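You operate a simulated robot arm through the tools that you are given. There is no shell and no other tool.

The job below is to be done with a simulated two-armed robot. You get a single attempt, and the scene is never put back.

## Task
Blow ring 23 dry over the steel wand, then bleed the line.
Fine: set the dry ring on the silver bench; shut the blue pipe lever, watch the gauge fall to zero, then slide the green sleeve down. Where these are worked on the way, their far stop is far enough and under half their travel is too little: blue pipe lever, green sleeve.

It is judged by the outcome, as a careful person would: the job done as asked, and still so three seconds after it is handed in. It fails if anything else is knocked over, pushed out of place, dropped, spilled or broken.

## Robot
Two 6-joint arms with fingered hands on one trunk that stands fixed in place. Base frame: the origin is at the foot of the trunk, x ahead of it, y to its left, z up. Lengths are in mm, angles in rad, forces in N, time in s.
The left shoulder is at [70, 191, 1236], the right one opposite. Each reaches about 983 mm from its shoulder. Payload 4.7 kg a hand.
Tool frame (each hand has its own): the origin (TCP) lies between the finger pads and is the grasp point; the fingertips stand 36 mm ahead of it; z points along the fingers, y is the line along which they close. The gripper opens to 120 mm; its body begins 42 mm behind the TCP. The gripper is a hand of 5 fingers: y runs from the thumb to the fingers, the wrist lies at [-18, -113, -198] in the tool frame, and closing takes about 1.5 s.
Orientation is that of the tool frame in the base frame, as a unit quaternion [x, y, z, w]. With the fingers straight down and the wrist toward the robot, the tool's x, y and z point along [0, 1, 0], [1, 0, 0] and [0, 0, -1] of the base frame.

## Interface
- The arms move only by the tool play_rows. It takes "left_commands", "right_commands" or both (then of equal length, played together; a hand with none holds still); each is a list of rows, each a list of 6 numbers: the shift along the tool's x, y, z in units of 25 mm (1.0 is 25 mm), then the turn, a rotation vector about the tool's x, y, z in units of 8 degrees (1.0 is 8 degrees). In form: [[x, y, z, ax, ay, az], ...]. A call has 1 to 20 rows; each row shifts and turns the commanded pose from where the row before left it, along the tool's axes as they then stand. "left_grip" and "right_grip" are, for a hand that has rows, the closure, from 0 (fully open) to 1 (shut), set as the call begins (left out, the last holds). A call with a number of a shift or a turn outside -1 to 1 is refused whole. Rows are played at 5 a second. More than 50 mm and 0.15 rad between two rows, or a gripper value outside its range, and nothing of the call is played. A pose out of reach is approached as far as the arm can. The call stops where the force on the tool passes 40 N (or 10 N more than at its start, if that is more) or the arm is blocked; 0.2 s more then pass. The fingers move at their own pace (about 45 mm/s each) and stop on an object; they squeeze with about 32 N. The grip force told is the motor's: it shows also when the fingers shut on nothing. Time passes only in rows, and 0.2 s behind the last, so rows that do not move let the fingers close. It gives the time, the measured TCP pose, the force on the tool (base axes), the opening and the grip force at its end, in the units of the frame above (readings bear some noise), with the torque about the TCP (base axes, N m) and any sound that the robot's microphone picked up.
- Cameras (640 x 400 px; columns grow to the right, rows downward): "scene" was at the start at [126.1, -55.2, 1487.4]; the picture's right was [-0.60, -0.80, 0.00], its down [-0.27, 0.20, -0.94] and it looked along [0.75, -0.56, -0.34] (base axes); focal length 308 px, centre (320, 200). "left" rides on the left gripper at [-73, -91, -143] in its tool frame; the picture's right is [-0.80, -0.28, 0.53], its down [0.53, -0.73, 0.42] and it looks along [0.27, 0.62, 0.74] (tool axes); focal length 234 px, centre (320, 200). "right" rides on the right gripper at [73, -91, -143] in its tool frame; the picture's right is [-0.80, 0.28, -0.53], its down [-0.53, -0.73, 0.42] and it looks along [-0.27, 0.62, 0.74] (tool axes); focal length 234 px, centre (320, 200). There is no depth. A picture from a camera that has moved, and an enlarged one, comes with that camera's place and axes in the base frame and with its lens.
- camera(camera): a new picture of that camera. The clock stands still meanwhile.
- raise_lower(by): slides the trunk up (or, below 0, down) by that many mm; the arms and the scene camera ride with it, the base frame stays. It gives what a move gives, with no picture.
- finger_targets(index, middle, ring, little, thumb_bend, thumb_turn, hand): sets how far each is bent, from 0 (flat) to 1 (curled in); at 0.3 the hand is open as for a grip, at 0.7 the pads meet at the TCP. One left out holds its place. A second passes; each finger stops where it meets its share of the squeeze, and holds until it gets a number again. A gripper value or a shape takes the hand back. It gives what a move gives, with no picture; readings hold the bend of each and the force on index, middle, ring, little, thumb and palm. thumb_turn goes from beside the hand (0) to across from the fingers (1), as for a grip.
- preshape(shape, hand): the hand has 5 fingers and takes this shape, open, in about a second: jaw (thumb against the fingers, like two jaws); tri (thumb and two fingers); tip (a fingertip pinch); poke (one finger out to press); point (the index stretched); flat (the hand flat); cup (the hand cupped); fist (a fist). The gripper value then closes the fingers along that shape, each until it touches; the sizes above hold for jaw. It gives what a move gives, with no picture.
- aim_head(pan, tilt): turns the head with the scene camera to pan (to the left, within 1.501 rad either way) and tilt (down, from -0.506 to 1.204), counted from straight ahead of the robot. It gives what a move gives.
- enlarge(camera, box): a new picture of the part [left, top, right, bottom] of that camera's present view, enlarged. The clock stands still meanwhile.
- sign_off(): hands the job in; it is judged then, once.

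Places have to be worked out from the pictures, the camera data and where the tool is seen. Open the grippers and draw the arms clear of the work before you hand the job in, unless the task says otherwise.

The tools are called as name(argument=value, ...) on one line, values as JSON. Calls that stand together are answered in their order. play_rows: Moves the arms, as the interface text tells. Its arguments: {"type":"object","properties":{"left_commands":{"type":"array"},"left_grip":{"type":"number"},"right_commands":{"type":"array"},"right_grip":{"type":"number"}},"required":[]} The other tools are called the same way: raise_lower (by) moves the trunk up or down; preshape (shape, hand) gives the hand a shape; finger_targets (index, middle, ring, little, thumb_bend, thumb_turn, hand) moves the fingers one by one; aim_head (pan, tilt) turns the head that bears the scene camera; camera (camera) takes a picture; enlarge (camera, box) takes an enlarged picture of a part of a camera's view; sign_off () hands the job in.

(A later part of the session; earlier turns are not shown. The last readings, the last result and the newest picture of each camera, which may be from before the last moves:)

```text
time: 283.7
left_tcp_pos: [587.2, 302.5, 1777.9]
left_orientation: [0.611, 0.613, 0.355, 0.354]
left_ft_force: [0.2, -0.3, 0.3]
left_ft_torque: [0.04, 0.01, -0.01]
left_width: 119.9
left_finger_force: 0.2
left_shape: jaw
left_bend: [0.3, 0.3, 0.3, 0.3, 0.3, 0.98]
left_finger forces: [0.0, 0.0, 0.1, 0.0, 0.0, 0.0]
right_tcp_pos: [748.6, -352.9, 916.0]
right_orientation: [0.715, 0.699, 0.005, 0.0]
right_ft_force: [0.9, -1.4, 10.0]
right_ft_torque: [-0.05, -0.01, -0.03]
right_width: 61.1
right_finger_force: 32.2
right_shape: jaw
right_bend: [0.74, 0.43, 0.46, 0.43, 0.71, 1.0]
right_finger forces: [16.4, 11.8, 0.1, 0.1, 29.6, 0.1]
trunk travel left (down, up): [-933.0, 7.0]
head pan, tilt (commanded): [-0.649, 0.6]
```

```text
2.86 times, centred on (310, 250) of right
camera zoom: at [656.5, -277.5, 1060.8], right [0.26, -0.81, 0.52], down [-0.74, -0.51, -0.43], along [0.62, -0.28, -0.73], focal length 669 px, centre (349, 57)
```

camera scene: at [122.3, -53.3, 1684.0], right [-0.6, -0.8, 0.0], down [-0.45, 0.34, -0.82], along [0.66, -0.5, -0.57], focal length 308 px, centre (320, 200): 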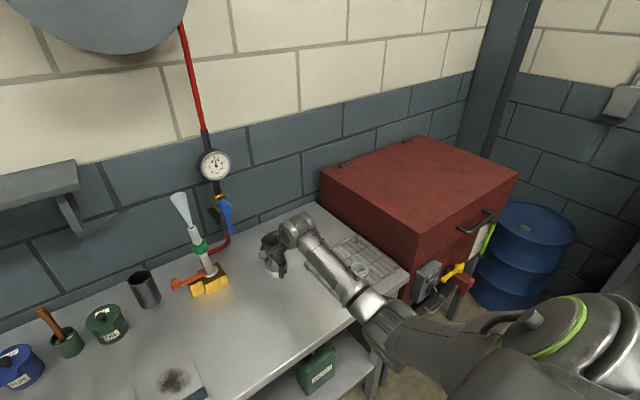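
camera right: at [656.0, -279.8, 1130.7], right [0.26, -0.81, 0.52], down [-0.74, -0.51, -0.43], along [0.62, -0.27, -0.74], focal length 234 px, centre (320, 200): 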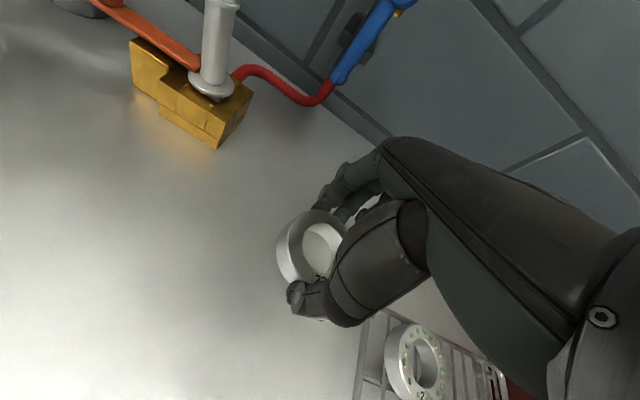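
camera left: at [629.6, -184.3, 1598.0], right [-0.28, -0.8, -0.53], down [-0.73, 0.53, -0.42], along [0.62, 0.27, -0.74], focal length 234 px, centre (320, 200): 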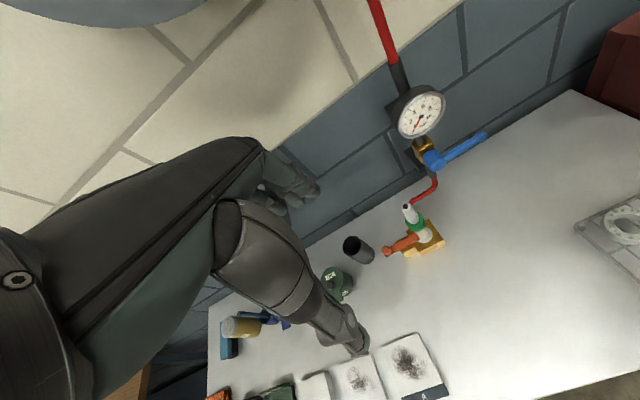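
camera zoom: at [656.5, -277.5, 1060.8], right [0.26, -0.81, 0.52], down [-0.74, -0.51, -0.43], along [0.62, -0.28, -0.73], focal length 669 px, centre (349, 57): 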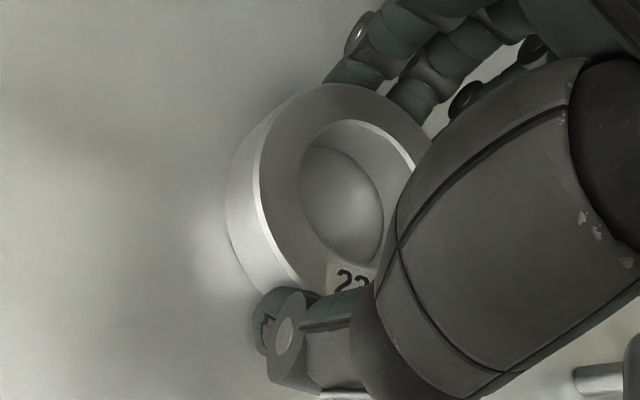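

The ring sits on the bench. I relax the downward push and open the hand.

play_rows(right_commands=[[0, 0, -0.04, 0, 0, 0], [0, 0, 0, 0, 0, 0], [0, 0, 0, 0, 0, 0], [0, 0, 0, 0, 0, 0], [0, 0, 0, 0, 0, 0], [0, 0, 0, 0, 0, 0]], right_grip=0.3)

play_rows(right_commands=[[0, 0, 0, 0, 0, 0], [0, 0, 0, 0, 0, 0], [0, 0, 0, 0, 0, 0], [0, 0, 0, 0, 0, 0]], right_grip=0)

enlarge(camera="scene", box=[230, 210, 330, 310])

camera(camera="right")

```text
time: 285.1
left_tcp_pos: [588.5, 302.0, 1777.2]
left_orientation: [0.612, 0.612, 0.354, 0.355]
left_ft_force: [-0.9, 0.5, 0.5]
left_ft_torque: [0.03, -0.02, 0.01]
left_width: 119.8
left_finger_force: 0.0
left_shape: jaw
left_bend: [0.3, 0.3, 0.3, 0.3, 0.3, 0.98]
left_finger forces: [0.0, 0.0, 0.0, 0.0, 0.0, 0.0]
right_tcp_pos: [746.9, -352.5, 916.4]
right_orientation: [0.715, 0.699, 0.004, -0.001]
right_ft_force: [-0.6, 0.2, 7.8]
right_ft_torque: [-0.02, -0.22, 0.02]
right_width: 83.0
right_finger_force: 0.1
right_shape: jaw
right_bend: [0.27, 0.37, 0.35, 0.35, 0.6, 0.99]
right_finger forces: [0.0, 5.6, 0.0, 0.0, 1.2, 0.0]
trunk travel left (down, up): [-933.0, 7.0]
head pan, tilt (commanded): [-0.649, 0.6]
```

```text
time: 286.1
left_tcp_pos: [586.2, 301.8, 1776.7]
left_orientation: [0.611, 0.613, 0.355, 0.354]
left_ft_force: [-0.3, -0.7, -0.7]
left_ft_torque: [0.02, -0.01, 0.03]
left_width: 119.8
left_finger_force: 0.2
left_shape: jaw
left_bend: [0.3, 0.3, 0.3, 0.3, 0.3, 0.98]
left_finger forces: [0.0, 0.0, 0.1, 0.0, 0.0, 0.0]
right_tcp_pos: [746.5, -351.9, 915.3]
right_orientation: [0.715, 0.699, 0.004, -0.002]
right_ft_force: [-0.7, 0.4, 5.5]
right_ft_torque: [-0.08, -0.34, -0.05]
right_width: 118.2
right_finger_force: 0.1
right_shape: jaw
right_bend: [0.3, 0.3, 0.3, 0.3, 0.3, 0.98]
right_finger forces: [0.1, 5.6, 0.0, 0.0, 0.0, 0.0]
trunk travel left (down, up): [-933.0, 7.0]
head pan, tilt (commanded): [-0.649, 0.6]
```

```text
4.00 times, centred on (280, 260) of scene
camera zoom: at [120.5, -52.2, 1684.1], right [-0.6, -0.8, 0.0], down [-0.45, 0.34, -0.83], along [0.66, -0.5, -0.56], focal length 1232 px, centre (480, -40)
```

zoom: 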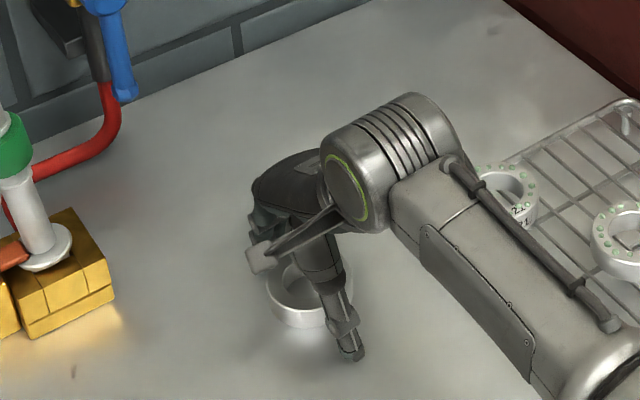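

```text
taken
camera right: at [656.3, -277.9, 1060.4], right [0.26, -0.81, 0.52], down [-0.74, -0.51, -0.43], along [0.62, -0.28, -0.74], focal length 234 px, centre (320, 200)
```

right: 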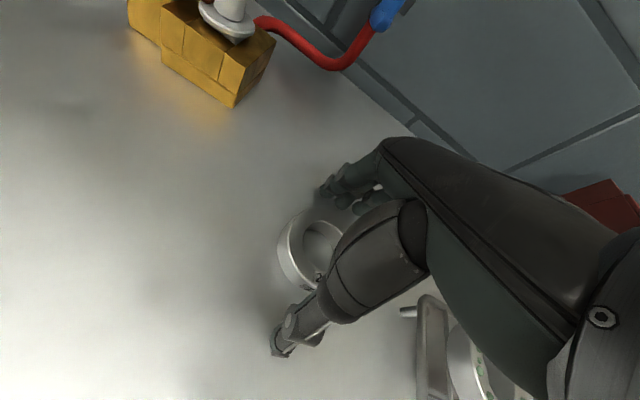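

The ring rests flat on the bench, released. I lift the hand straight up.

play_rows(right_commands=[[0, 0, -0.2, 0, 0, 0], [0, 0, -0.4, 0, 0, 0], [0, 0, -0.6, 0, 0, 0], [0, 0, -0.8, 0, 0, 0], [0, 0, -0.8, 0, 0, 0], [0, 0, -0.8, 0, 0, 0], [0, 0, -0.8, 0, 0, 0]])

camera(camera="scene")

camera(camera="right")

```text
time: 287.7
left_tcp_pos: [589.7, 300.9, 1776.0]
left_orientation: [0.61, 0.613, 0.355, 0.354]
left_ft_force: [-0.2, 0.1, 1.4]
left_ft_torque: [0.01, 0.02, -0.05]
left_width: 119.8
left_finger_force: 0.1
left_shape: jaw
left_bend: [0.3, 0.3, 0.3, 0.3, 0.3, 0.98]
left_finger forces: [0.0, 0.0, 0.0, 0.0, 0.0, 0.0]
right_tcp_pos: [747.6, -352.6, 1023.1]
right_orientation: [0.715, 0.699, 0.003, -0.002]
right_ft_force: [0.2, -0.3, -0.6]
right_ft_torque: [0.01, 0.0, -0.01]
right_width: 119.7
right_finger_force: 0.1
right_shape: jaw
right_bend: [0.3, 0.3, 0.3, 0.3, 0.3, 0.98]
right_finger forces: [0.0, 0.1, 0.0, 0.0, 0.0, 0.0]
trunk travel left (down, up): [-933.0, 7.0]
head pan, tilt (commanded): [-0.649, 0.6]
```

```text
taken
camera scene: at [122.1, -52.4, 1683.9], right [-0.6, -0.8, 0.0], down [-0.45, 0.34, -0.82], along [0.66, -0.5, -0.57], focal length 308 px, centre (320, 200)
```

scene: 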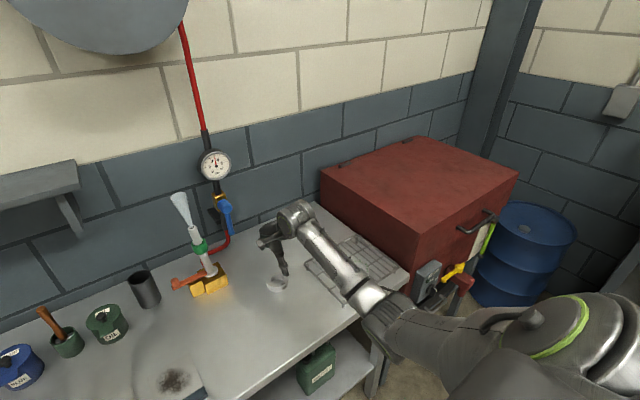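

```text
taken
camera right: at [657.9, -278.2, 1167.5], right [0.26, -0.81, 0.52], down [-0.74, -0.51, -0.43], along [0.62, -0.27, -0.74], focal length 234 px, centre (320, 200)
```

right: 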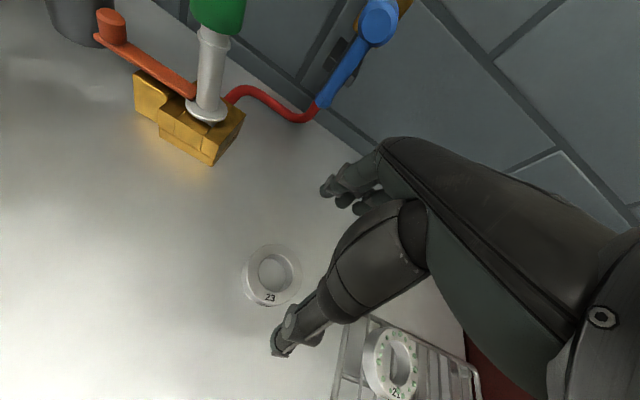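

Ring 23 rests dry on the bench. Now to bleed the line: I first turn the right hand back to fingers-forward for the blue lever.

play_rows(right_commands=[[0, 0, -0.8, 0, 0, 0], [0, 0, -0.8, 0, 0, 0], [0, 0, -0.8, 0, 0, 0], [0, 0, 0, -0.9, 0.03, 0.08], [0, 0, 0, -0.9, 0.03, 0.08], [0, 0, 0, -0.9, 0.03, 0.08], [0, 0, 0, -0.9, 0.03, 0.08], [0, 0, 0, -0.9, 0.03, 0.08], [0, 0, 0, -0.9, 0.03, 0.08], [0, 0, 0, -0.9, 0.03, 0.08], [0, 0, 0, -0.9, 0.03, 0.08], [0, 0, 0, -0.7, 0.03, 0.08]])

camera(camera="scene")

```text
time: 290.3
left_tcp_pos: [589.1, 300.2, 1776.6]
left_orientation: [0.61, 0.613, 0.355, 0.354]
left_ft_force: [0.2, -0.5, -0.5]
left_ft_torque: [0.01, 0.02, 0.02]
left_width: 119.9
left_finger_force: 0.0
left_shape: jaw
left_bend: [0.3, 0.3, 0.3, 0.3, 0.3, 0.98]
left_finger forces: [0.0, 0.1, 0.0, 0.0, 0.0, 0.1]
right_tcp_pos: [747.3, -356.9, 1085.2]
right_orientation: [0.653, 0.562, 0.373, 0.345]
right_ft_force: [-0.5, -0.6, 0.6]
right_ft_torque: [-0.02, 0.02, -0.01]
right_width: 119.8
right_finger_force: 0.1
right_shape: jaw
right_bend: [0.3, 0.3, 0.3, 0.3, 0.3, 0.98]
right_finger forces: [0.0, 0.0, 0.0, 0.0, 0.0, 0.0]
trunk travel left (down, up): [-933.0, 7.0]
head pan, tilt (commanded): [-0.649, 0.6]
```

```text
taken
camera scene: at [122.2, -52.5, 1684.0], right [-0.6, -0.8, 0.0], down [-0.45, 0.34, -0.82], along [0.66, -0.5, -0.57], focal length 308 px, centre (320, 200)
```

scene: 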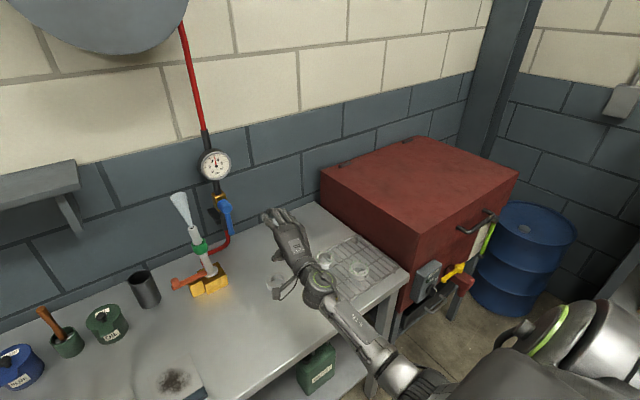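

Posture is fine. I roll the hand a quarter turn so thumb and fingers will straddle the vertical lever from left and right.

play_rows(right_commands=[[0, 0, 0, 0.064, 0.44, 0.816], [0, 0, 0, 0.064, 0.44, 0.816], [0, 0, 0, 0.064, 0.44, 0.816], [0, 0, 0, 0.064, 0.44, 0.816], [0, 0, 0, 0.064, 0.44, 0.816], [0, 0, 0, 0.064, 0.44, 0.816], [0, 0, 0, 0.064, 0.44, 0.816], [0, 0, 0, 0.064, 0.44, 0.816], [0, 0, 0, 0.064, 0.44, 0.816], [0, 0, 0, 0.064, 0.44, 0.816], [0, 0, 0, 0.064, 0.44, 0.816], [0, 0, 0, 0.064, 0.44, 0.816]])

aim_head(pan=-0.45, tilt=0.6)

camera(camera="scene")

camera(camera="right")

```text
time: 292.9
left_tcp_pos: [589.0, 300.6, 1776.2]
left_orientation: [0.611, 0.613, 0.355, 0.354]
left_ft_force: [0.3, 1.0, 0.0]
left_ft_torque: [0.01, 0.01, -0.01]
left_width: 119.8
left_finger_force: 0.1
left_shape: jaw
left_bend: [0.3, 0.3, 0.3, 0.3, 0.3, 0.98]
left_finger forces: [0.0, 0.0, 0.1, 0.0, 0.0, 0.0]
right_tcp_pos: [746.0, -352.9, 1084.8]
right_orientation: [0.693, 0.139, 0.68, -0.197]
right_ft_force: [0.1, -0.2, -0.4]
right_ft_torque: [-0.01, -0.03, 0.0]
right_width: 119.9
right_finger_force: 0.1
right_shape: jaw
right_bend: [0.3, 0.3, 0.3, 0.3, 0.3, 0.98]
right_finger forces: [0.1, 0.0, 0.0, 0.0, 0.0, 0.0]
trunk travel left (down, up): [-933.0, 7.0]
head pan, tilt (commanded): [-0.649, 0.6]
```

```text
time: 293.7
left_tcp_pos: [588.2, 301.5, 1776.3]
left_orientation: [0.611, 0.613, 0.355, 0.353]
left_ft_force: [-0.1, 0.2, -0.3]
left_ft_torque: [0.04, -0.02, 0.02]
left_width: 119.4
left_finger_force: 0.1
left_shape: jaw
left_bend: [0.3, 0.3, 0.3, 0.3, 0.3, 0.98]
left_finger forces: [0.1, 0.0, 0.0, 0.0, 0.0, 0.0]
right_tcp_pos: [747.9, -353.0, 1084.8]
right_orientation: [0.692, 0.14, 0.68, -0.196]
right_ft_force: [1.0, -0.4, -0.4]
right_ft_torque: [0.0, -0.01, 0.0]
right_width: 119.9
right_finger_force: 0.1
right_shape: jaw
right_bend: [0.3, 0.3, 0.3, 0.3, 0.3, 0.98]
right_finger forces: [0.0, 0.1, 0.0, 0.0, 0.0, 0.1]
trunk travel left (down, up): [-933.0, 7.0]
head pan, tilt (commanded): [-0.45, 0.6]
```

```text
taken
camera scene: at [131.1, -37.6, 1684.0], right [-0.44, -0.9, 0.0], down [-0.51, 0.25, -0.82], along [0.74, -0.36, -0.57], focal length 308 px, centre (320, 200)
```

scene: 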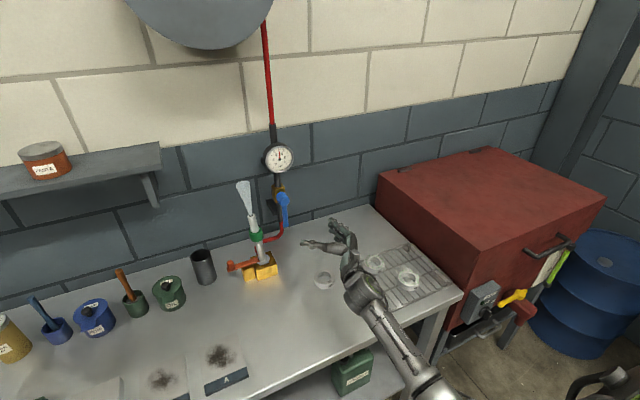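

```text
taken
camera right: at [580.2, -343.5, 1164.5], right [-0.37, -0.43, -0.83], down [0.02, 0.88, -0.47], along [0.93, -0.19, -0.31], focal length 234 px, centre (320, 200)
```

right: 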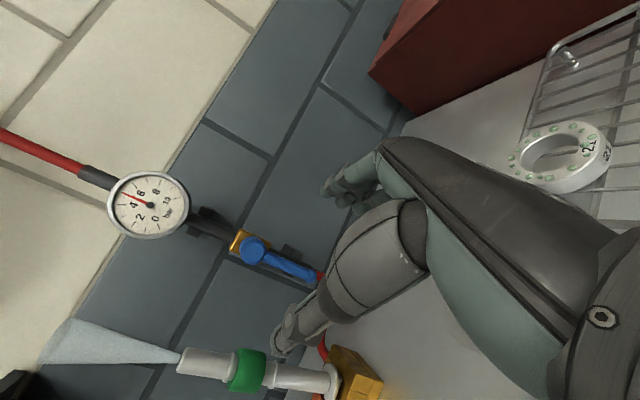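

Everything is in view: lever vertical, jet still on. I line up with the lever at a standoff of about 110 mm.

play_rows(right_commands=[[-0.61, 0.489, 0.665, 0, 0, 0], [-0.61, 0.489, 0.665, 0, 0, 0], [-0.61, 0.489, 0.665, 0, 0, 0], [-0.61, 0.489, 0.665, 0, 0, 0]])

camera(camera="right")

enlarge(camera="scene", box=[220, 170, 380, 310])

```text
time: 294.7
left_tcp_pos: [589.0, 300.0, 1776.6]
left_orientation: [0.61, 0.613, 0.356, 0.354]
left_ft_force: [0.4, -0.2, -0.5]
left_ft_torque: [0.01, 0.02, 0.01]
left_width: 119.5
left_finger_force: 0.0
left_shape: jaw
left_bend: [0.3, 0.3, 0.3, 0.3, 0.3, 0.98]
left_finger forces: [0.1, 0.0, 0.1, 0.0, 0.0, 0.0]
right_tcp_pos: [813.8, -358.9, 1047.2]
right_orientation: [0.696, 0.138, 0.677, -0.198]
right_ft_force: [0.9, 0.7, 0.6]
right_ft_torque: [-0.01, 0.02, 0.03]
right_width: 119.8
right_finger_force: 0.1
right_shape: jaw
right_bend: [0.3, 0.3, 0.3, 0.3, 0.3, 0.98]
right_finger forces: [0.0, 0.0, 0.0, 0.1, 0.1, 0.0]
right hand out of reach, approached as far as the arm can: row 3, 4
trunk travel left (down, up): [-933.0, 7.0]
head pan, tilt (commanded): [-0.45, 0.6]
```

```text
taken
camera right: at [647.5, -349.3, 1129.0], right [-0.37, -0.43, -0.82], down [0.01, 0.88, -0.47], along [0.93, -0.19, -0.32], focal length 234 px, centre (320, 200)
```

right: 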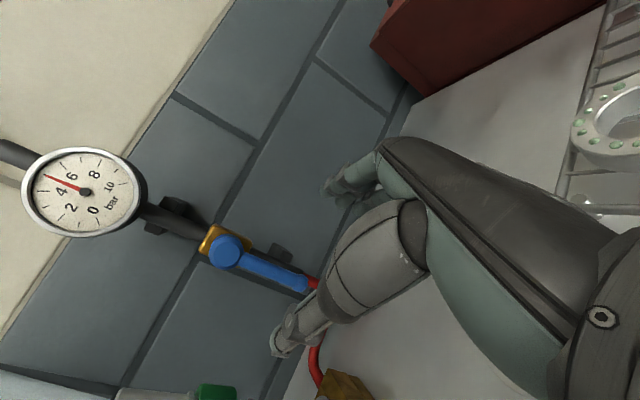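

```text
2.86 times, centred on (300, 240) of scene
camera zoom: at [131.1, -37.5, 1684.0], right [-0.43, -0.9, 0.0], down [-0.51, 0.25, -0.82], along [0.74, -0.36, -0.57], focal length 880 px, centre (377, 86)
```

zoom: 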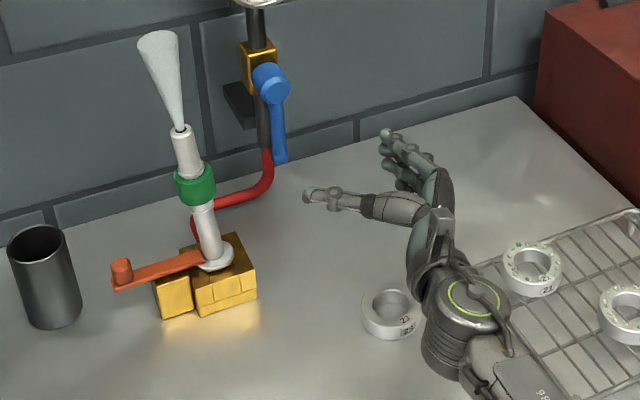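

At this trunk height the low lever is just out of reach, so I raise the hand, lower the trunk back by 220 mm (as it was when I opened the lever), and re-approach.

play_rows(right_commands=[[0.95, 0, -0.1, 0, 0, 0], [0.95, 0, -0.1, 0, 0, 0], [0.95, 0, -0.1, 0, 0, 0], [0.95, 0, -0.1, 0, 0, 0], [0.95, 0, -0.1, 0, 0, 0], [0.95, 0, -0.1, 0, 0, 0], [0.95, 0, 0, 0, 0, 0], [0.95, 0, 0, 0, 0, 0], [0.95, 0, 0, 0, 0, 0]])

raise_lower(by=-220)

camera(camera="scene")

```text
time: 296.7
left_tcp_pos: [588.8, 301.1, 1776.3]
left_orientation: [0.611, 0.613, 0.355, 0.354]
left_ft_force: [0.1, -0.3, 0.7]
left_ft_torque: [-0.03, -0.02, 0.0]
left_width: 119.7
left_finger_force: 0.1
left_shape: jaw
left_bend: [0.3, 0.3, 0.3, 0.3, 0.3, 0.98]
left_finger forces: [0.0, 0.0, 0.0, 0.1, 0.0, 0.1]
right_tcp_pos: [806.4, -380.9, 1261.4]
right_orientation: [0.693, 0.14, 0.68, -0.195]
right_ft_force: [0.0, -0.1, 0.6]
right_ft_torque: [0.03, 0.01, 0.0]
right_width: 119.6
right_finger_force: 0.0
right_shape: jaw
right_bend: [0.3, 0.3, 0.3, 0.3, 0.3, 0.98]
right_finger forces: [0.1, 0.0, 0.0, 0.0, 0.0, 0.1]
trunk travel left (down, up): [-933.0, 7.0]
head pan, tilt (commanded): [-0.45, 0.6]
```

```text
time: 299.0
left_tcp_pos: [589.4, 301.8, 1555.5]
left_orientation: [0.611, 0.612, 0.355, 0.354]
left_ft_force: [-0.4, -0.5, -0.4]
left_ft_torque: [0.0, 0.0, 0.01]
left_width: 119.4
left_finger_force: 0.0
left_shape: jaw
left_bend: [0.3, 0.3, 0.3, 0.3, 0.3, 0.98]
left_finger forces: [0.0, 0.0, 0.1, 0.0, 0.0, 0.1]
right_tcp_pos: [807.5, -381.4, 1040.3]
right_orientation: [0.692, 0.139, 0.68, -0.196]
right_ft_force: [0.4, 0.6, 0.5]
right_ft_torque: [-0.01, 0.01, 0.0]
right_width: 119.9
right_finger_force: 0.0
right_shape: jaw
right_bend: [0.3, 0.3, 0.3, 0.3, 0.3, 0.98]
right_finger forces: [0.0, 0.0, 0.1, 0.1, 0.1, 0.0]
trunk travel left (down, up): [-713.0, 227.0]
head pan, tilt (commanded): [-0.45, 0.6]
```

```text
taken
camera scene: at [130.9, -37.6, 1464.0], right [-0.43, -0.9, 0.0], down [-0.51, 0.25, -0.82], along [0.74, -0.36, -0.57], focal length 308 px, centre (320, 200)
```

scene: 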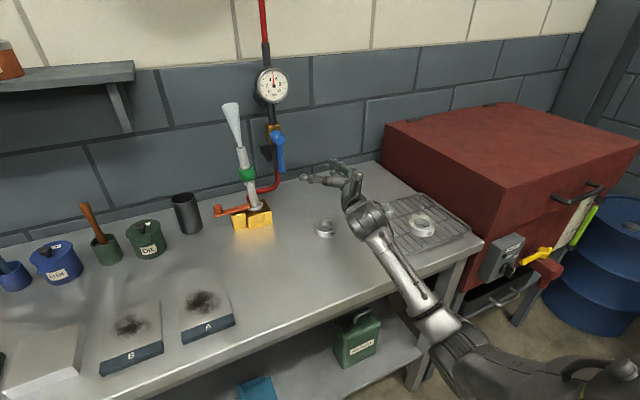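

Back at the earlier trunk height. I line up and advance so that the vertical lever comes between thumb (left) and fingers (right).

play_rows(right_commands=[[-0.84, -0.28, 0, 0, 0, 0], [0, 0, 0.9, 0, 0, 0], [0, 0, 0.9, 0, 0, 0], [0, 0, 0.9, 0, 0, 0], [0, 0, 0.9, 0, 0, 0]])

camera(camera="right")

enlarge(camera="scene", box=[210, 90, 350, 250])

```text
time: 300.2
left_tcp_pos: [590.3, 301.0, 1556.3]
left_orientation: [0.611, 0.612, 0.354, 0.355]
left_ft_force: [0.5, 0.1, 0.4]
left_ft_torque: [-0.01, 0.03, 0.0]
left_width: 119.6
left_finger_force: 0.0
left_shape: jaw
left_bend: [0.3, 0.3, 0.3, 0.3, 0.3, 0.98]
left_finger forces: [0.0, 0.0, 0.0, 0.0, 0.0, 0.1]
right_tcp_pos: [884.8, -332.7, 1020.5]
right_orientation: [0.692, 0.141, 0.68, -0.197]
right_ft_force: [0.2, 0.3, 0.4]
right_ft_torque: [-0.02, 0.01, 0.0]
right_width: 119.7
right_finger_force: 0.1
right_shape: jaw
right_bend: [0.3, 0.3, 0.3, 0.3, 0.3, 0.98]
right_finger forces: [0.1, 0.0, 0.0, 0.1, 0.0, 0.0]
trunk travel left (down, up): [-713.0, 227.0]
head pan, tilt (commanded): [-0.45, 0.6]
```

```text
taken
camera right: at [716.5, -322.0, 1100.8], right [-0.37, -0.43, -0.82], down [0.02, 0.88, -0.47], along [0.93, -0.19, -0.31], focal length 234 px, centre (320, 200)
```

right: 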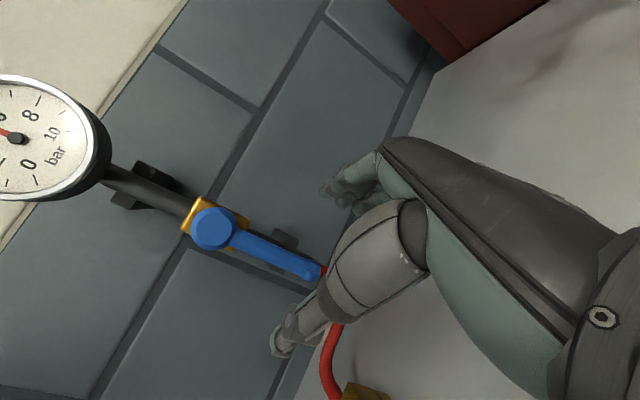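

```text
2.50 times, centred on (280, 170) of scene
camera zoom: at [132.0, -36.8, 1463.9], right [-0.43, -0.9, 0.0], down [-0.51, 0.25, -0.82], along [0.74, -0.36, -0.57], focal length 770 px, centre (420, 275)
```

zoom: 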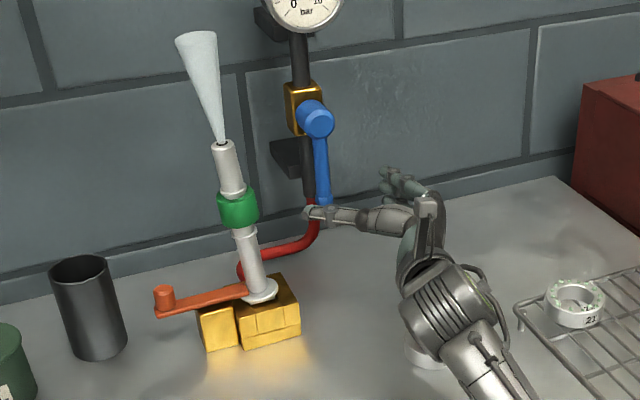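

The lever's end is at (943, -301, 1000), right on line, with the thumb passing on its left. I advance the last 45 mm and close loosely around it.

play_rows(right_commands=[[0, 0, 0.9, 0, 0, 0], [0, 0, 0.9, 0, 0, 0]])

play_rows(right_commands=[[0, 0, 0, 0, 0, 0], [0, 0, 0, 0, 0, 0], [0, 0, 0, 0, 0, 0], [0, 0, 0, 0, 0, 0], [0, 0, 0, 0, 0, 0], [0, 0, 0, 0, 0, 0]], right_grip=0.72)

camera(camera="right")

enlarge(camera="scene", box=[210, 90, 350, 250])

```text
time: 300.8
left_tcp_pos: [590.4, 300.3, 1554.9]
left_orientation: [0.612, 0.613, 0.354, 0.354]
left_ft_force: [-0.3, 0.6, 0.2]
left_ft_torque: [-0.01, 0.01, -0.03]
left_width: 119.9
left_finger_force: 0.0
left_shape: jaw
left_bend: [0.3, 0.3, 0.3, 0.3, 0.3, 0.98]
left_finger forces: [0.1, 0.1, 0.0, 0.1, 0.1, 0.0]
right_tcp_pos: [921.9, -312.7, 1021.6]
right_orientation: [0.692, 0.139, 0.68, -0.197]
right_ft_force: [-0.3, -0.4, 0.3]
right_ft_torque: [0.03, -0.01, -0.02]
right_width: 119.9
right_finger_force: 0.1
right_shape: jaw
right_bend: [0.3, 0.3, 0.3, 0.3, 0.3, 0.98]
right_finger forces: [0.0, 0.0, 0.0, 0.2, 0.1, 0.0]
trunk travel left (down, up): [-713.0, 227.0]
head pan, tilt (commanded): [-0.45, 0.6]
```

```text
time: 302.2
left_tcp_pos: [588.5, 301.1, 1554.9]
left_orientation: [0.61, 0.613, 0.355, 0.354]
left_ft_force: [0.9, 0.3, -0.5]
left_ft_torque: [-0.02, 0.02, 0.0]
left_width: 119.7
left_finger_force: 0.1
left_shape: jaw
left_bend: [0.3, 0.3, 0.3, 0.3, 0.3, 0.98]
left_finger forces: [0.1, 0.0, 0.1, 0.0, 0.0, 0.0]
right_tcp_pos: [921.5, -314.8, 1022.5]
right_orientation: [0.692, 0.139, 0.681, -0.197]
right_ft_force: [-0.1, 0.1, 0.5]
right_ft_torque: [-0.03, -0.02, -0.04]
right_width: 34.5
right_finger_force: 0.1
right_shape: jaw
right_bend: [0.74, 0.55, 0.53, 0.49, 0.74, 1.0]
right_finger forces: [0.0, 0.0, 0.0, 0.0, 0.0, 0.0]
trunk travel left (down, up): [-713.0, 227.0]
head pan, tilt (commanded): [-0.45, 0.6]
```

```text
taken
camera right: at [754.5, -303.6, 1102.1], right [-0.37, -0.43, -0.83], down [0.02, 0.88, -0.47], along [0.93, -0.19, -0.31], focal length 234 px, centre (320, 200)
```

right: 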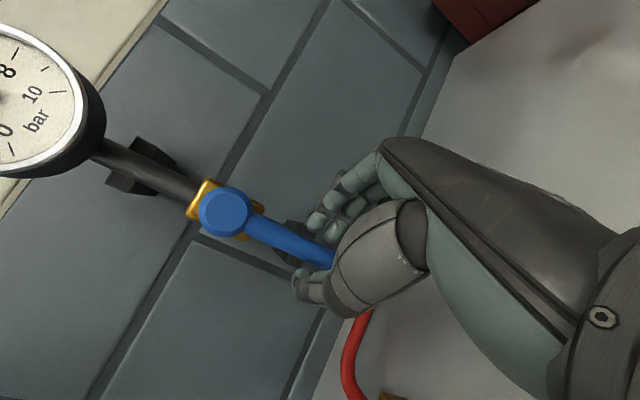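

```text
2.50 times, centred on (280, 170) of scene
camera zoom: at [131.1, -37.6, 1464.0], right [-0.43, -0.9, 0.0], down [-0.51, 0.25, -0.82], along [0.74, -0.36, -0.57], focal length 770 px, centre (420, 275)
```

zoom: 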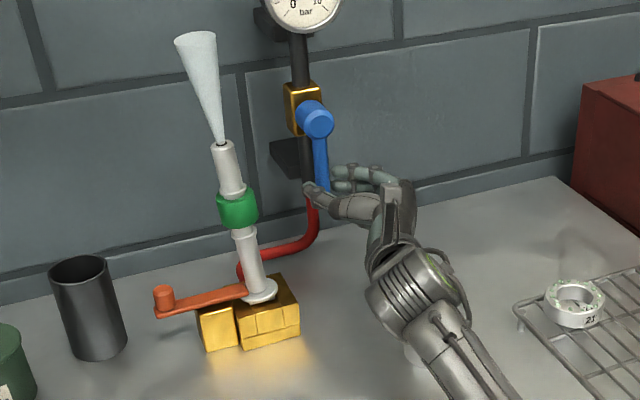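

The lever is caged. I now turn hand and lever back about the hub, first 48°.

play_rows(right_commands=[[0.086, 0.285, -0.15, -0.027, -0.345, -0.665], [0.086, 0.285, -0.15, -0.027, -0.345, -0.665], [0.086, 0.285, -0.15, -0.027, -0.345, -0.665], [0.086, 0.285, -0.15, -0.027, -0.345, -0.665], [0.086, 0.285, -0.15, -0.027, -0.345, -0.665], [0.086, 0.285, -0.15, -0.027, -0.345, -0.665], [0.086, 0.285, -0.15, -0.027, -0.345, -0.665], [0.086, 0.285, -0.15, -0.027, -0.345, -0.665]])

camera(camera="right")

enlarge(camera="scene", box=[210, 60, 350, 250])

```text
time: 304.0
left_tcp_pos: [587.4, 301.1, 1557.1]
left_orientation: [0.611, 0.612, 0.355, 0.355]
left_ft_force: [0.0, -0.6, 0.4]
left_ft_torque: [0.0, -0.02, 0.01]
left_width: 119.6
left_finger_force: 0.0
left_shape: jaw
left_bend: [0.3, 0.3, 0.3, 0.3, 0.3, 0.98]
left_finger forces: [0.1, 0.1, 0.0, 0.0, 0.0, 0.0]
right_tcp_pos: [921.4, -368.1, 1053.6]
right_orientation: [0.712, 0.405, 0.565, 0.102]
right_ft_force: [-2.2, 1.5, -0.2]
right_ft_torque: [0.06, 0.01, 0.06]
right_width: 34.4
right_finger_force: 0.0
right_shape: jaw
right_bend: [0.74, 0.55, 0.53, 0.49, 0.73, 1.0]
right_finger forces: [0.0, 0.0, 0.1, 0.0, 2.1, 0.0]
trunk travel left (down, up): [-713.0, 227.0]
head pan, tilt (commanded): [-0.45, 0.6]
```

```text
taken
camera right: at [754.1, -301.1, 1100.7], right [-0.37, -0.9, -0.23], down [0.02, 0.24, -0.97], along [0.93, -0.36, -0.07], focal length 234 px, centre (320, 200)
```

right: 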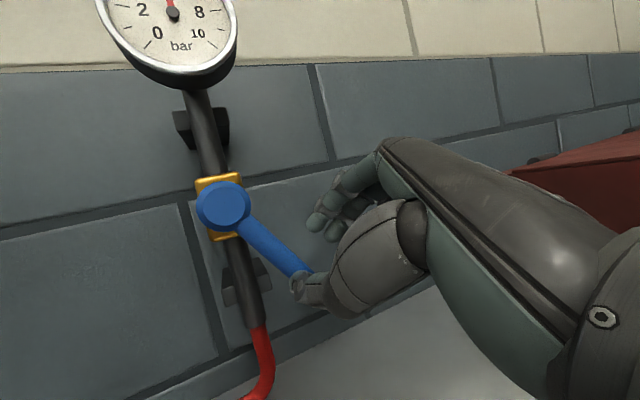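

```text
2.11 times, centred on (280, 155) of scene
camera zoom: at [130.7, -37.4, 1464.0], right [-0.43, -0.9, 0.0], down [-0.51, 0.25, -0.83], along [0.74, -0.36, -0.56], focal length 648 px, centre (404, 295)
```

zoom: 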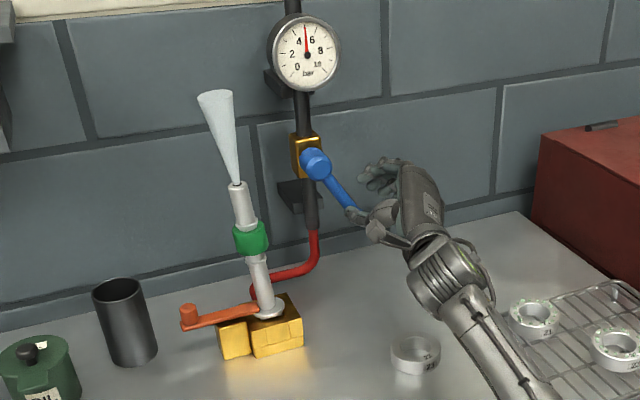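

The lever is about half way back and the thumb is pushing near its end. I continue the turn while easing inward along the lever.

play_rows(right_commands=[[0.276, 0.235, -0.13, -0.027, -0.345, -0.665], [0.276, 0.235, -0.13, -0.027, -0.345, -0.665], [0.276, 0.235, -0.13, -0.027, -0.345, -0.665], [0.086, 0.285, -0.15, -0.027, -0.345, -0.665], [0.086, 0.285, -0.15, -0.027, -0.345, -0.665]])

camera(camera="right")

enlarge(camera="scene", box=[210, 60, 350, 250])

```text
time: 305.2
left_tcp_pos: [588.4, 302.3, 1556.5]
left_orientation: [0.611, 0.613, 0.355, 0.354]
left_ft_force: [-0.1, -0.2, 0.2]
left_ft_torque: [-0.01, 0.0, -0.01]
left_width: 119.7
left_finger_force: 0.1
left_shape: jaw
left_bend: [0.3, 0.3, 0.3, 0.3, 0.3, 0.98]
left_finger forces: [0.1, 0.0, 0.0, 0.1, 0.0, 0.0]
right_tcp_pos: [922.3, -368.4, 1100.6]
right_orientation: [0.661, 0.536, 0.441, 0.284]
right_ft_force: [-0.3, -0.5, -0.8]
right_ft_torque: [-0.02, 0.03, 0.02]
right_width: 33.7
right_finger_force: 0.2
right_shape: jaw
right_bend: [0.74, 0.55, 0.53, 0.49, 0.74, 1.0]
right_finger forces: [0.0, 0.0, 0.0, 0.1, 0.0, 0.0]
trunk travel left (down, up): [-713.0, 227.0]
head pan, tilt (commanded): [-0.45, 0.6]
```

```text
taken
camera right: at [755.5, -287.3, 1108.6], right [-0.37, -0.9, 0.25], down [0.02, -0.28, -0.96], along [0.93, -0.35, 0.12], focal length 234 px, centre (320, 200)
```

right: 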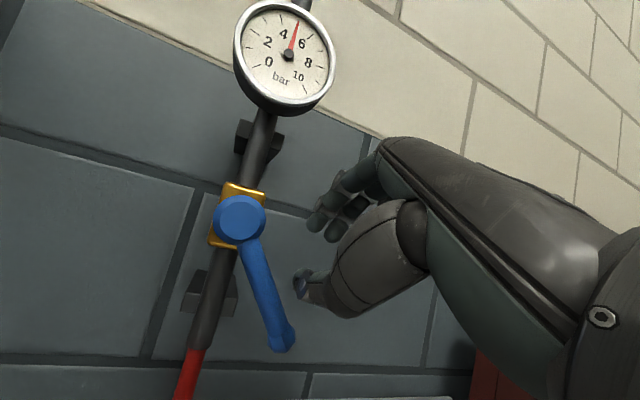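

```text
2.11 times, centred on (280, 155) of scene
camera zoom: at [130.9, -37.6, 1464.0], right [-0.43, -0.9, 0.0], down [-0.51, 0.25, -0.83], along [0.74, -0.36, -0.56], focal length 648 px, centre (404, 295)
```

zoom: 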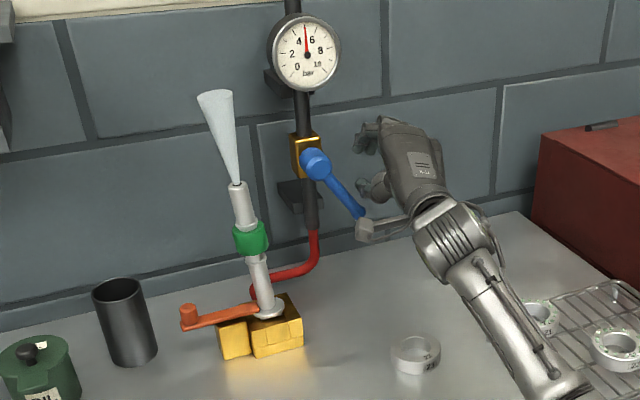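

The lever slipped off the thumb at roughly a third of the way back. I close the hand into a solid beak, back off, and will push the lever's end up from below instead.

play_rows(right_commands=[[0, -0.3, -0.55, -0.027, -0.345, -0.665], [0, -0.4, -0.8, -0.027, -0.345, -0.665], [0, -0.4, -0.8, 0, 0, 0], [0, -0.1, -0.2, 0, 0, 0], [0, 0, 0, 0, 0, 0], [0, 0, 0, 0, 0, 0], [0, 0, 0, 0, 0, 0]], right_grip=1)

camera(camera="right")

```text
time: 306.8
left_tcp_pos: [589.5, 300.5, 1555.5]
left_orientation: [0.61, 0.614, 0.355, 0.353]
left_ft_force: [0.4, 0.2, 0.0]
left_ft_torque: [-0.05, 0.04, -0.03]
left_width: 119.6
left_finger_force: 0.0
left_shape: jaw
left_bend: [0.3, 0.3, 0.3, 0.3, 0.3, 0.98]
left_finger forces: [0.0, 0.0, 0.0, 0.0, 0.1, 0.0]
right_tcp_pos: [856.9, -364.1, 1101.8]
right_orientation: [0.628, 0.579, 0.383, 0.351]
right_ft_force: [0.4, 0.1, 0.4]
right_ft_torque: [0.02, -0.03, -0.04]
right_width: 0.1
right_finger_force: 32.4
right_shape: jaw
right_bend: [0.7, 0.7, 0.7, 0.7, 0.53, 1.0]
right_finger forces: [0.1, 0.1, 0.0, 0.0, 0.1, 0.0]
trunk travel left (down, up): [-713.0, 227.0]
head pan, tilt (commanded): [-0.45, 0.6]
```

```text
taken
camera right: at [689.4, -284.0, 1092.5], right [-0.37, -0.83, 0.43], down [0.02, -0.47, -0.88], along [0.93, -0.32, 0.19], focal length 234 px, centre (320, 200)
```

right: 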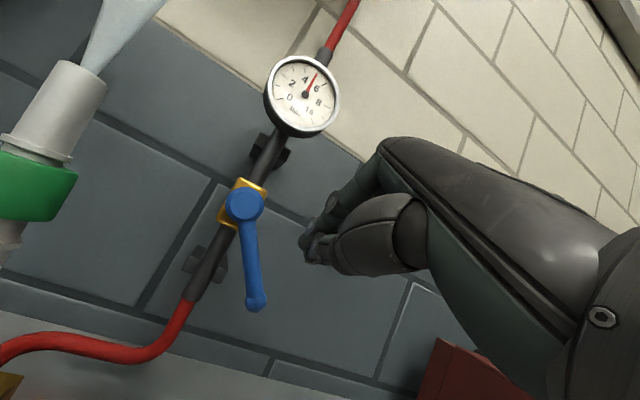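

The lever hangs about 34° off vertical with its end near (y -357, z 1018). I go down and then forward to get the beak underneath its end.

play_rows(right_commands=[[-0.134, -0.822, 0.43, 0, 0, 0], [-0.134, -0.822, 0.43, 0, 0, 0], [-0.134, -0.822, 0.43, 0, 0, 0], [-0.134, -0.822, 0.43, 0, 0, 0], [-0.134, -0.822, 0.43, 0, 0, 0]])

play_rows(right_commands=[[0.03, 0.403, 0.78, 0, 0, 0], [0.03, 0.403, 0.78, 0, 0, 0], [0.03, 0.403, 0.78, 0, 0, 0]])

camera(camera="right")

enlarge(camera="scene", box=[210, 60, 350, 250])

```text
time: 308.0
left_tcp_pos: [589.3, 300.8, 1555.4]
left_orientation: [0.612, 0.612, 0.354, 0.354]
left_ft_force: [-0.2, 0.3, 0.9]
left_ft_torque: [-0.04, 0.04, 0.01]
left_width: 119.7
left_finger_force: 0.1
left_shape: jaw
left_bend: [0.3, 0.3, 0.3, 0.3, 0.3, 0.98]
left_finger forces: [0.0, 0.1, 0.0, 0.0, 0.1, 0.0]
right_tcp_pos: [855.3, -372.3, 984.0]
right_orientation: [0.629, 0.579, 0.383, 0.351]
right_ft_force: [0.0, -0.4, -0.2]
right_ft_torque: [0.02, -0.01, 0.04]
right_width: 0.0
right_finger_force: 31.8
right_shape: jaw
right_bend: [0.7, 0.7, 0.7, 0.7, 0.53, 1.0]
right_finger forces: [0.0, 0.0, 0.0, 0.1, 0.0, 0.0]
trunk travel left (down, up): [-713.0, 227.0]
head pan, tilt (commanded): [-0.45, 0.6]
```

```text
time: 308.8
left_tcp_pos: [589.6, 299.9, 1556.3]
left_orientation: [0.612, 0.613, 0.353, 0.354]
left_ft_force: [1.0, -0.6, -0.3]
left_ft_torque: [0.01, 0.01, -0.03]
left_width: 119.7
left_finger_force: 0.0
left_shape: jaw
left_bend: [0.3, 0.3, 0.3, 0.3, 0.3, 0.98]
left_finger forces: [0.0, 0.1, 0.0, 0.1, 0.0, 0.0]
right_tcp_pos: [921.6, -371.5, 984.1]
right_orientation: [0.628, 0.579, 0.383, 0.351]
right_ft_force: [0.3, 0.6, 0.7]
right_ft_torque: [0.0, 0.0, 0.01]
right_width: 0.0
right_finger_force: 31.7
right_shape: jaw
right_bend: [0.7, 0.7, 0.7, 0.7, 0.53, 1.0]
right_finger forces: [0.0, 0.0, 0.1, 0.1, 0.0, 0.0]
trunk travel left (down, up): [-713.0, 227.0]
head pan, tilt (commanded): [-0.45, 0.6]
```

```text
taken
camera right: at [754.3, -291.1, 974.0], right [-0.37, -0.83, 0.43], down [0.02, -0.47, -0.88], along [0.93, -0.31, 0.19], focal length 234 px, centre (320, 200)
```

right: 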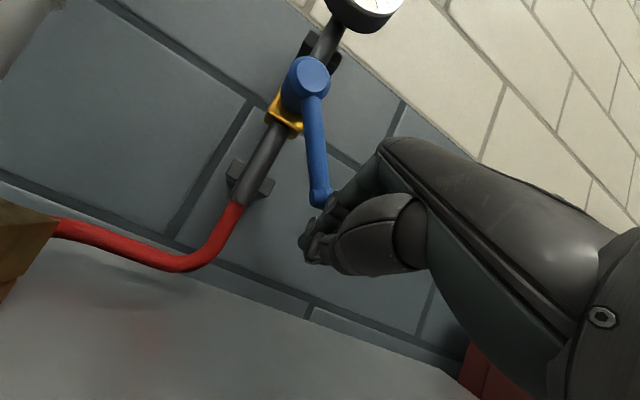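

```text
2.11 times, centred on (280, 155) of scene
camera zoom: at [131.6, -37.2, 1463.9], right [-0.44, -0.9, 0.0], down [-0.51, 0.25, -0.82], along [0.74, -0.36, -0.57], focal length 648 px, centre (404, 295)
```

zoom: 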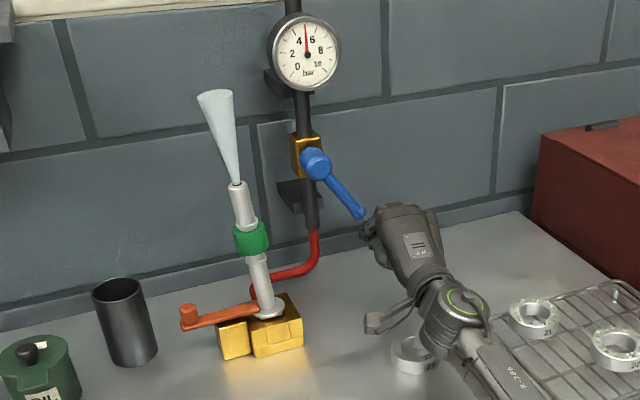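

The beak is just under the lever's end. I push upward.

play_rows(right_commands=[[0.036, 0.424, -0.22, 0, 0, 0], [0.036, 0.424, -0.22, 0, 0, 0], [0.036, 0.424, -0.22, 0, 0, 0], [0.036, 0.424, -0.22, 0, 0, 0]])

camera(camera="right")

enlarge(camera="scene", box=[210, 60, 350, 250])

```text
time: 309.8
left_tcp_pos: [588.6, 302.9, 1555.5]
left_orientation: [0.611, 0.613, 0.354, 0.355]
left_ft_force: [-0.1, -0.6, -0.3]
left_ft_torque: [0.0, 0.0, -0.05]
left_width: 119.6
left_finger_force: 0.2
left_shape: jaw
left_bend: [0.3, 0.3, 0.3, 0.3, 0.3, 0.98]
left_finger forces: [0.0, 0.0, 0.1, 0.0, 0.0, 0.0]
right_tcp_pos: [923.1, -370.3, 1034.1]
right_orientation: [0.627, 0.579, 0.383, 0.352]
right_ft_force: [-0.2, -0.4, 0.2]
right_ft_torque: [0.02, 0.0, -0.03]
right_width: 0.0
right_finger_force: 32.1
right_shape: jaw
right_bend: [0.7, 0.7, 0.7, 0.7, 0.54, 1.0]
right_finger forces: [0.1, 0.0, 0.0, 0.0, 0.0, 0.1]
trunk travel left (down, up): [-713.0, 227.0]
head pan, tilt (commanded): [-0.45, 0.6]
```

```text
taken
camera right: at [756.0, -289.8, 1024.0], right [-0.37, -0.83, 0.43], down [0.02, -0.47, -0.88], along [0.93, -0.31, 0.19], focal length 234 px, centre (320, 200)
```

right: 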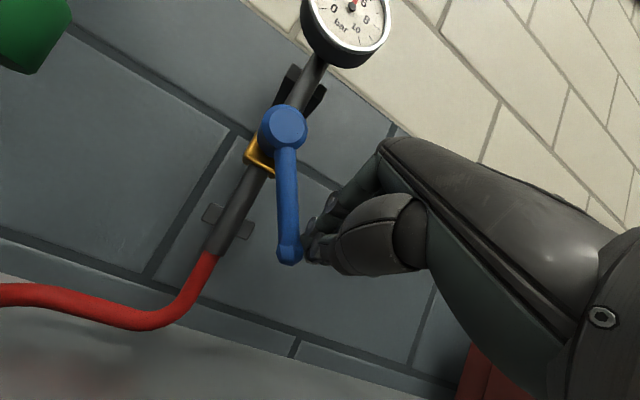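

```text
2.11 times, centred on (280, 155) of scene
camera zoom: at [130.8, -36.3, 1464.1], right [-0.43, -0.9, 0.0], down [-0.51, 0.24, -0.83], along [0.74, -0.36, -0.56], focal length 648 px, centre (404, 295)
```

zoom: 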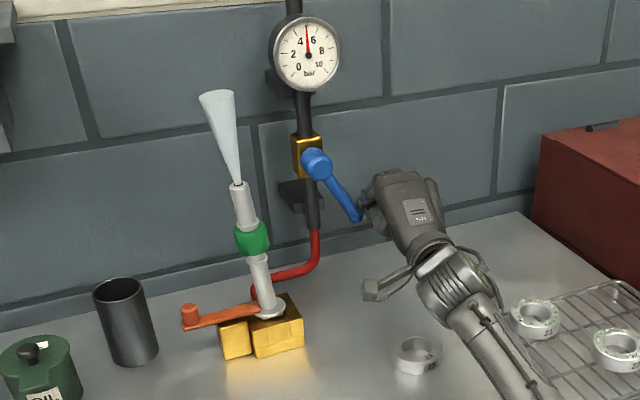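

The closed beak is narrower than I assumed and passed to the right of the lever. I go back down, shift 28 mm left under it, and push up again.

play_rows(right_commands=[[-0.15, -0.5, 0.25, 0, 0, 0], [-0.036, -0.6, 0.31, 0, 0, 0], [-0.036, -0.6, 0.31, 0, 0, 0], [-0.036, -0.4, 0.2, 0, 0, 0], [0.6, 0, 0, 0, 0, 0], [0.65, 0, 0, 0, 0, 0]])

camera(camera="right")

```text
time: 311.2
left_tcp_pos: [590.1, 301.7, 1556.1]
left_orientation: [0.611, 0.612, 0.354, 0.355]
left_ft_force: [-0.6, -0.7, -0.2]
left_ft_torque: [-0.04, 0.0, -0.01]
left_width: 119.7
left_finger_force: 0.0
left_shape: jaw
left_bend: [0.3, 0.3, 0.3, 0.3, 0.3, 0.98]
left_finger forces: [0.0, 0.1, 0.0, 0.0, 0.1, 0.0]
right_tcp_pos: [922.5, -342.2, 975.7]
right_orientation: [0.628, 0.579, 0.383, 0.351]
right_ft_force: [0.4, -0.6, 0.4]
right_ft_torque: [0.04, 0.0, 0.01]
right_width: 0.0
right_finger_force: 32.0
right_shape: jaw
right_bend: [0.7, 0.7, 0.7, 0.7, 0.54, 1.0]
right_finger forces: [0.1, 0.0, 0.0, 0.1, 0.1, 0.0]
trunk travel left (down, up): [-713.0, 227.0]
head pan, tilt (commanded): [-0.45, 0.6]
```

```text
taken
camera right: at [755.6, -262.2, 966.5], right [-0.37, -0.83, 0.43], down [0.02, -0.47, -0.88], along [0.93, -0.32, 0.19], focal length 234 px, centre (320, 200)
```

right: 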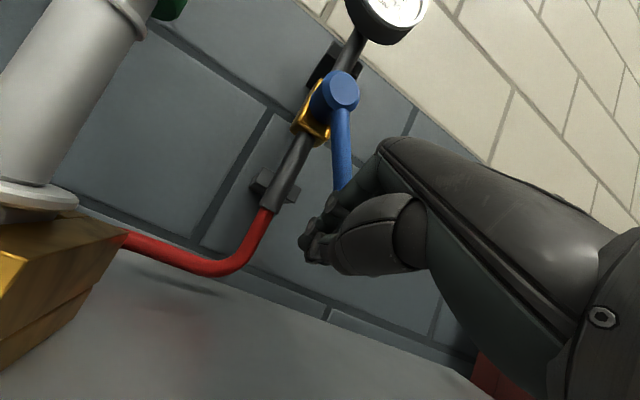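

Now the lever's end is above the beak. I push up again.

play_rows(right_commands=[[0.036, 0.424, -0.22, 0, 0, 0], [0.036, 0.424, -0.22, 0, 0, 0], [0.036, 0.424, -0.22, 0, 0, 0], [0.036, 0.424, -0.22, 0, 0, 0], [0.036, 0.424, -0.22, 0, 0, 0]])

camera(camera="right")

enlarge(camera="scene", box=[210, 60, 350, 250])

```text
time: 312.2
left_tcp_pos: [588.4, 301.5, 1557.7]
left_orientation: [0.61, 0.614, 0.356, 0.353]
left_ft_force: [-0.4, 1.5, -0.4]
left_ft_torque: [-0.01, -0.01, -0.04]
left_width: 119.6
left_finger_force: 0.0
left_shape: jaw
left_bend: [0.3, 0.3, 0.3, 0.3, 0.3, 0.98]
left_finger forces: [0.1, 0.0, 0.0, 0.0, 0.0, 0.0]
right_tcp_pos: [922.7, -352.1, 1004.8]
right_orientation: [0.639, 0.58, 0.369, 0.345]
right_ft_force: [-8.7, -14.2, -19.1]
right_ft_torque: [0.33, 0.31, -0.37]
right_width: 0.0
right_finger_force: 32.0
right_shape: jaw
right_bend: [0.7, 0.7, 0.7, 0.7, 0.54, 1.0]
right_finger forces: [10.3, 21.1, 0.0, 0.0, 0.1, 0.0]
trunk travel left (down, up): [-713.0, 227.0]
head pan, tilt (commanded): [-0.45, 0.6]
stopped in row 5 (right hand): the force on the tool passed its limit at 43 N (the readings are from after the stop); the commanded pose is now the measured one
```

```text
taken
camera right: at [757.3, -268.9, 1000.4], right [-0.37, -0.82, 0.44], down [-0.01, -0.47, -0.88], along [0.93, -0.33, 0.16], focal length 234 px, centre (320, 200)
```

right: 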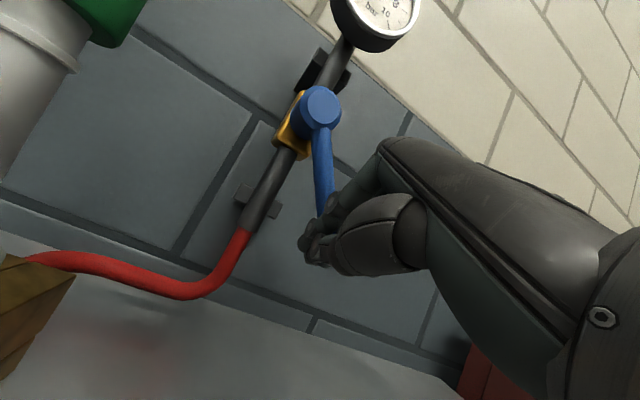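

```text
2.11 times, centred on (280, 155) of scene
camera zoom: at [130.3, -39.7, 1464.0], right [-0.44, -0.9, 0.0], down [-0.51, 0.25, -0.82], along [0.74, -0.36, -0.57], focal length 648 px, centre (404, 295)
```

zoom: 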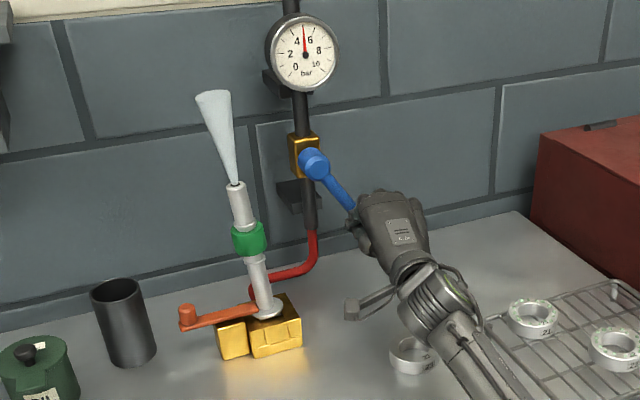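

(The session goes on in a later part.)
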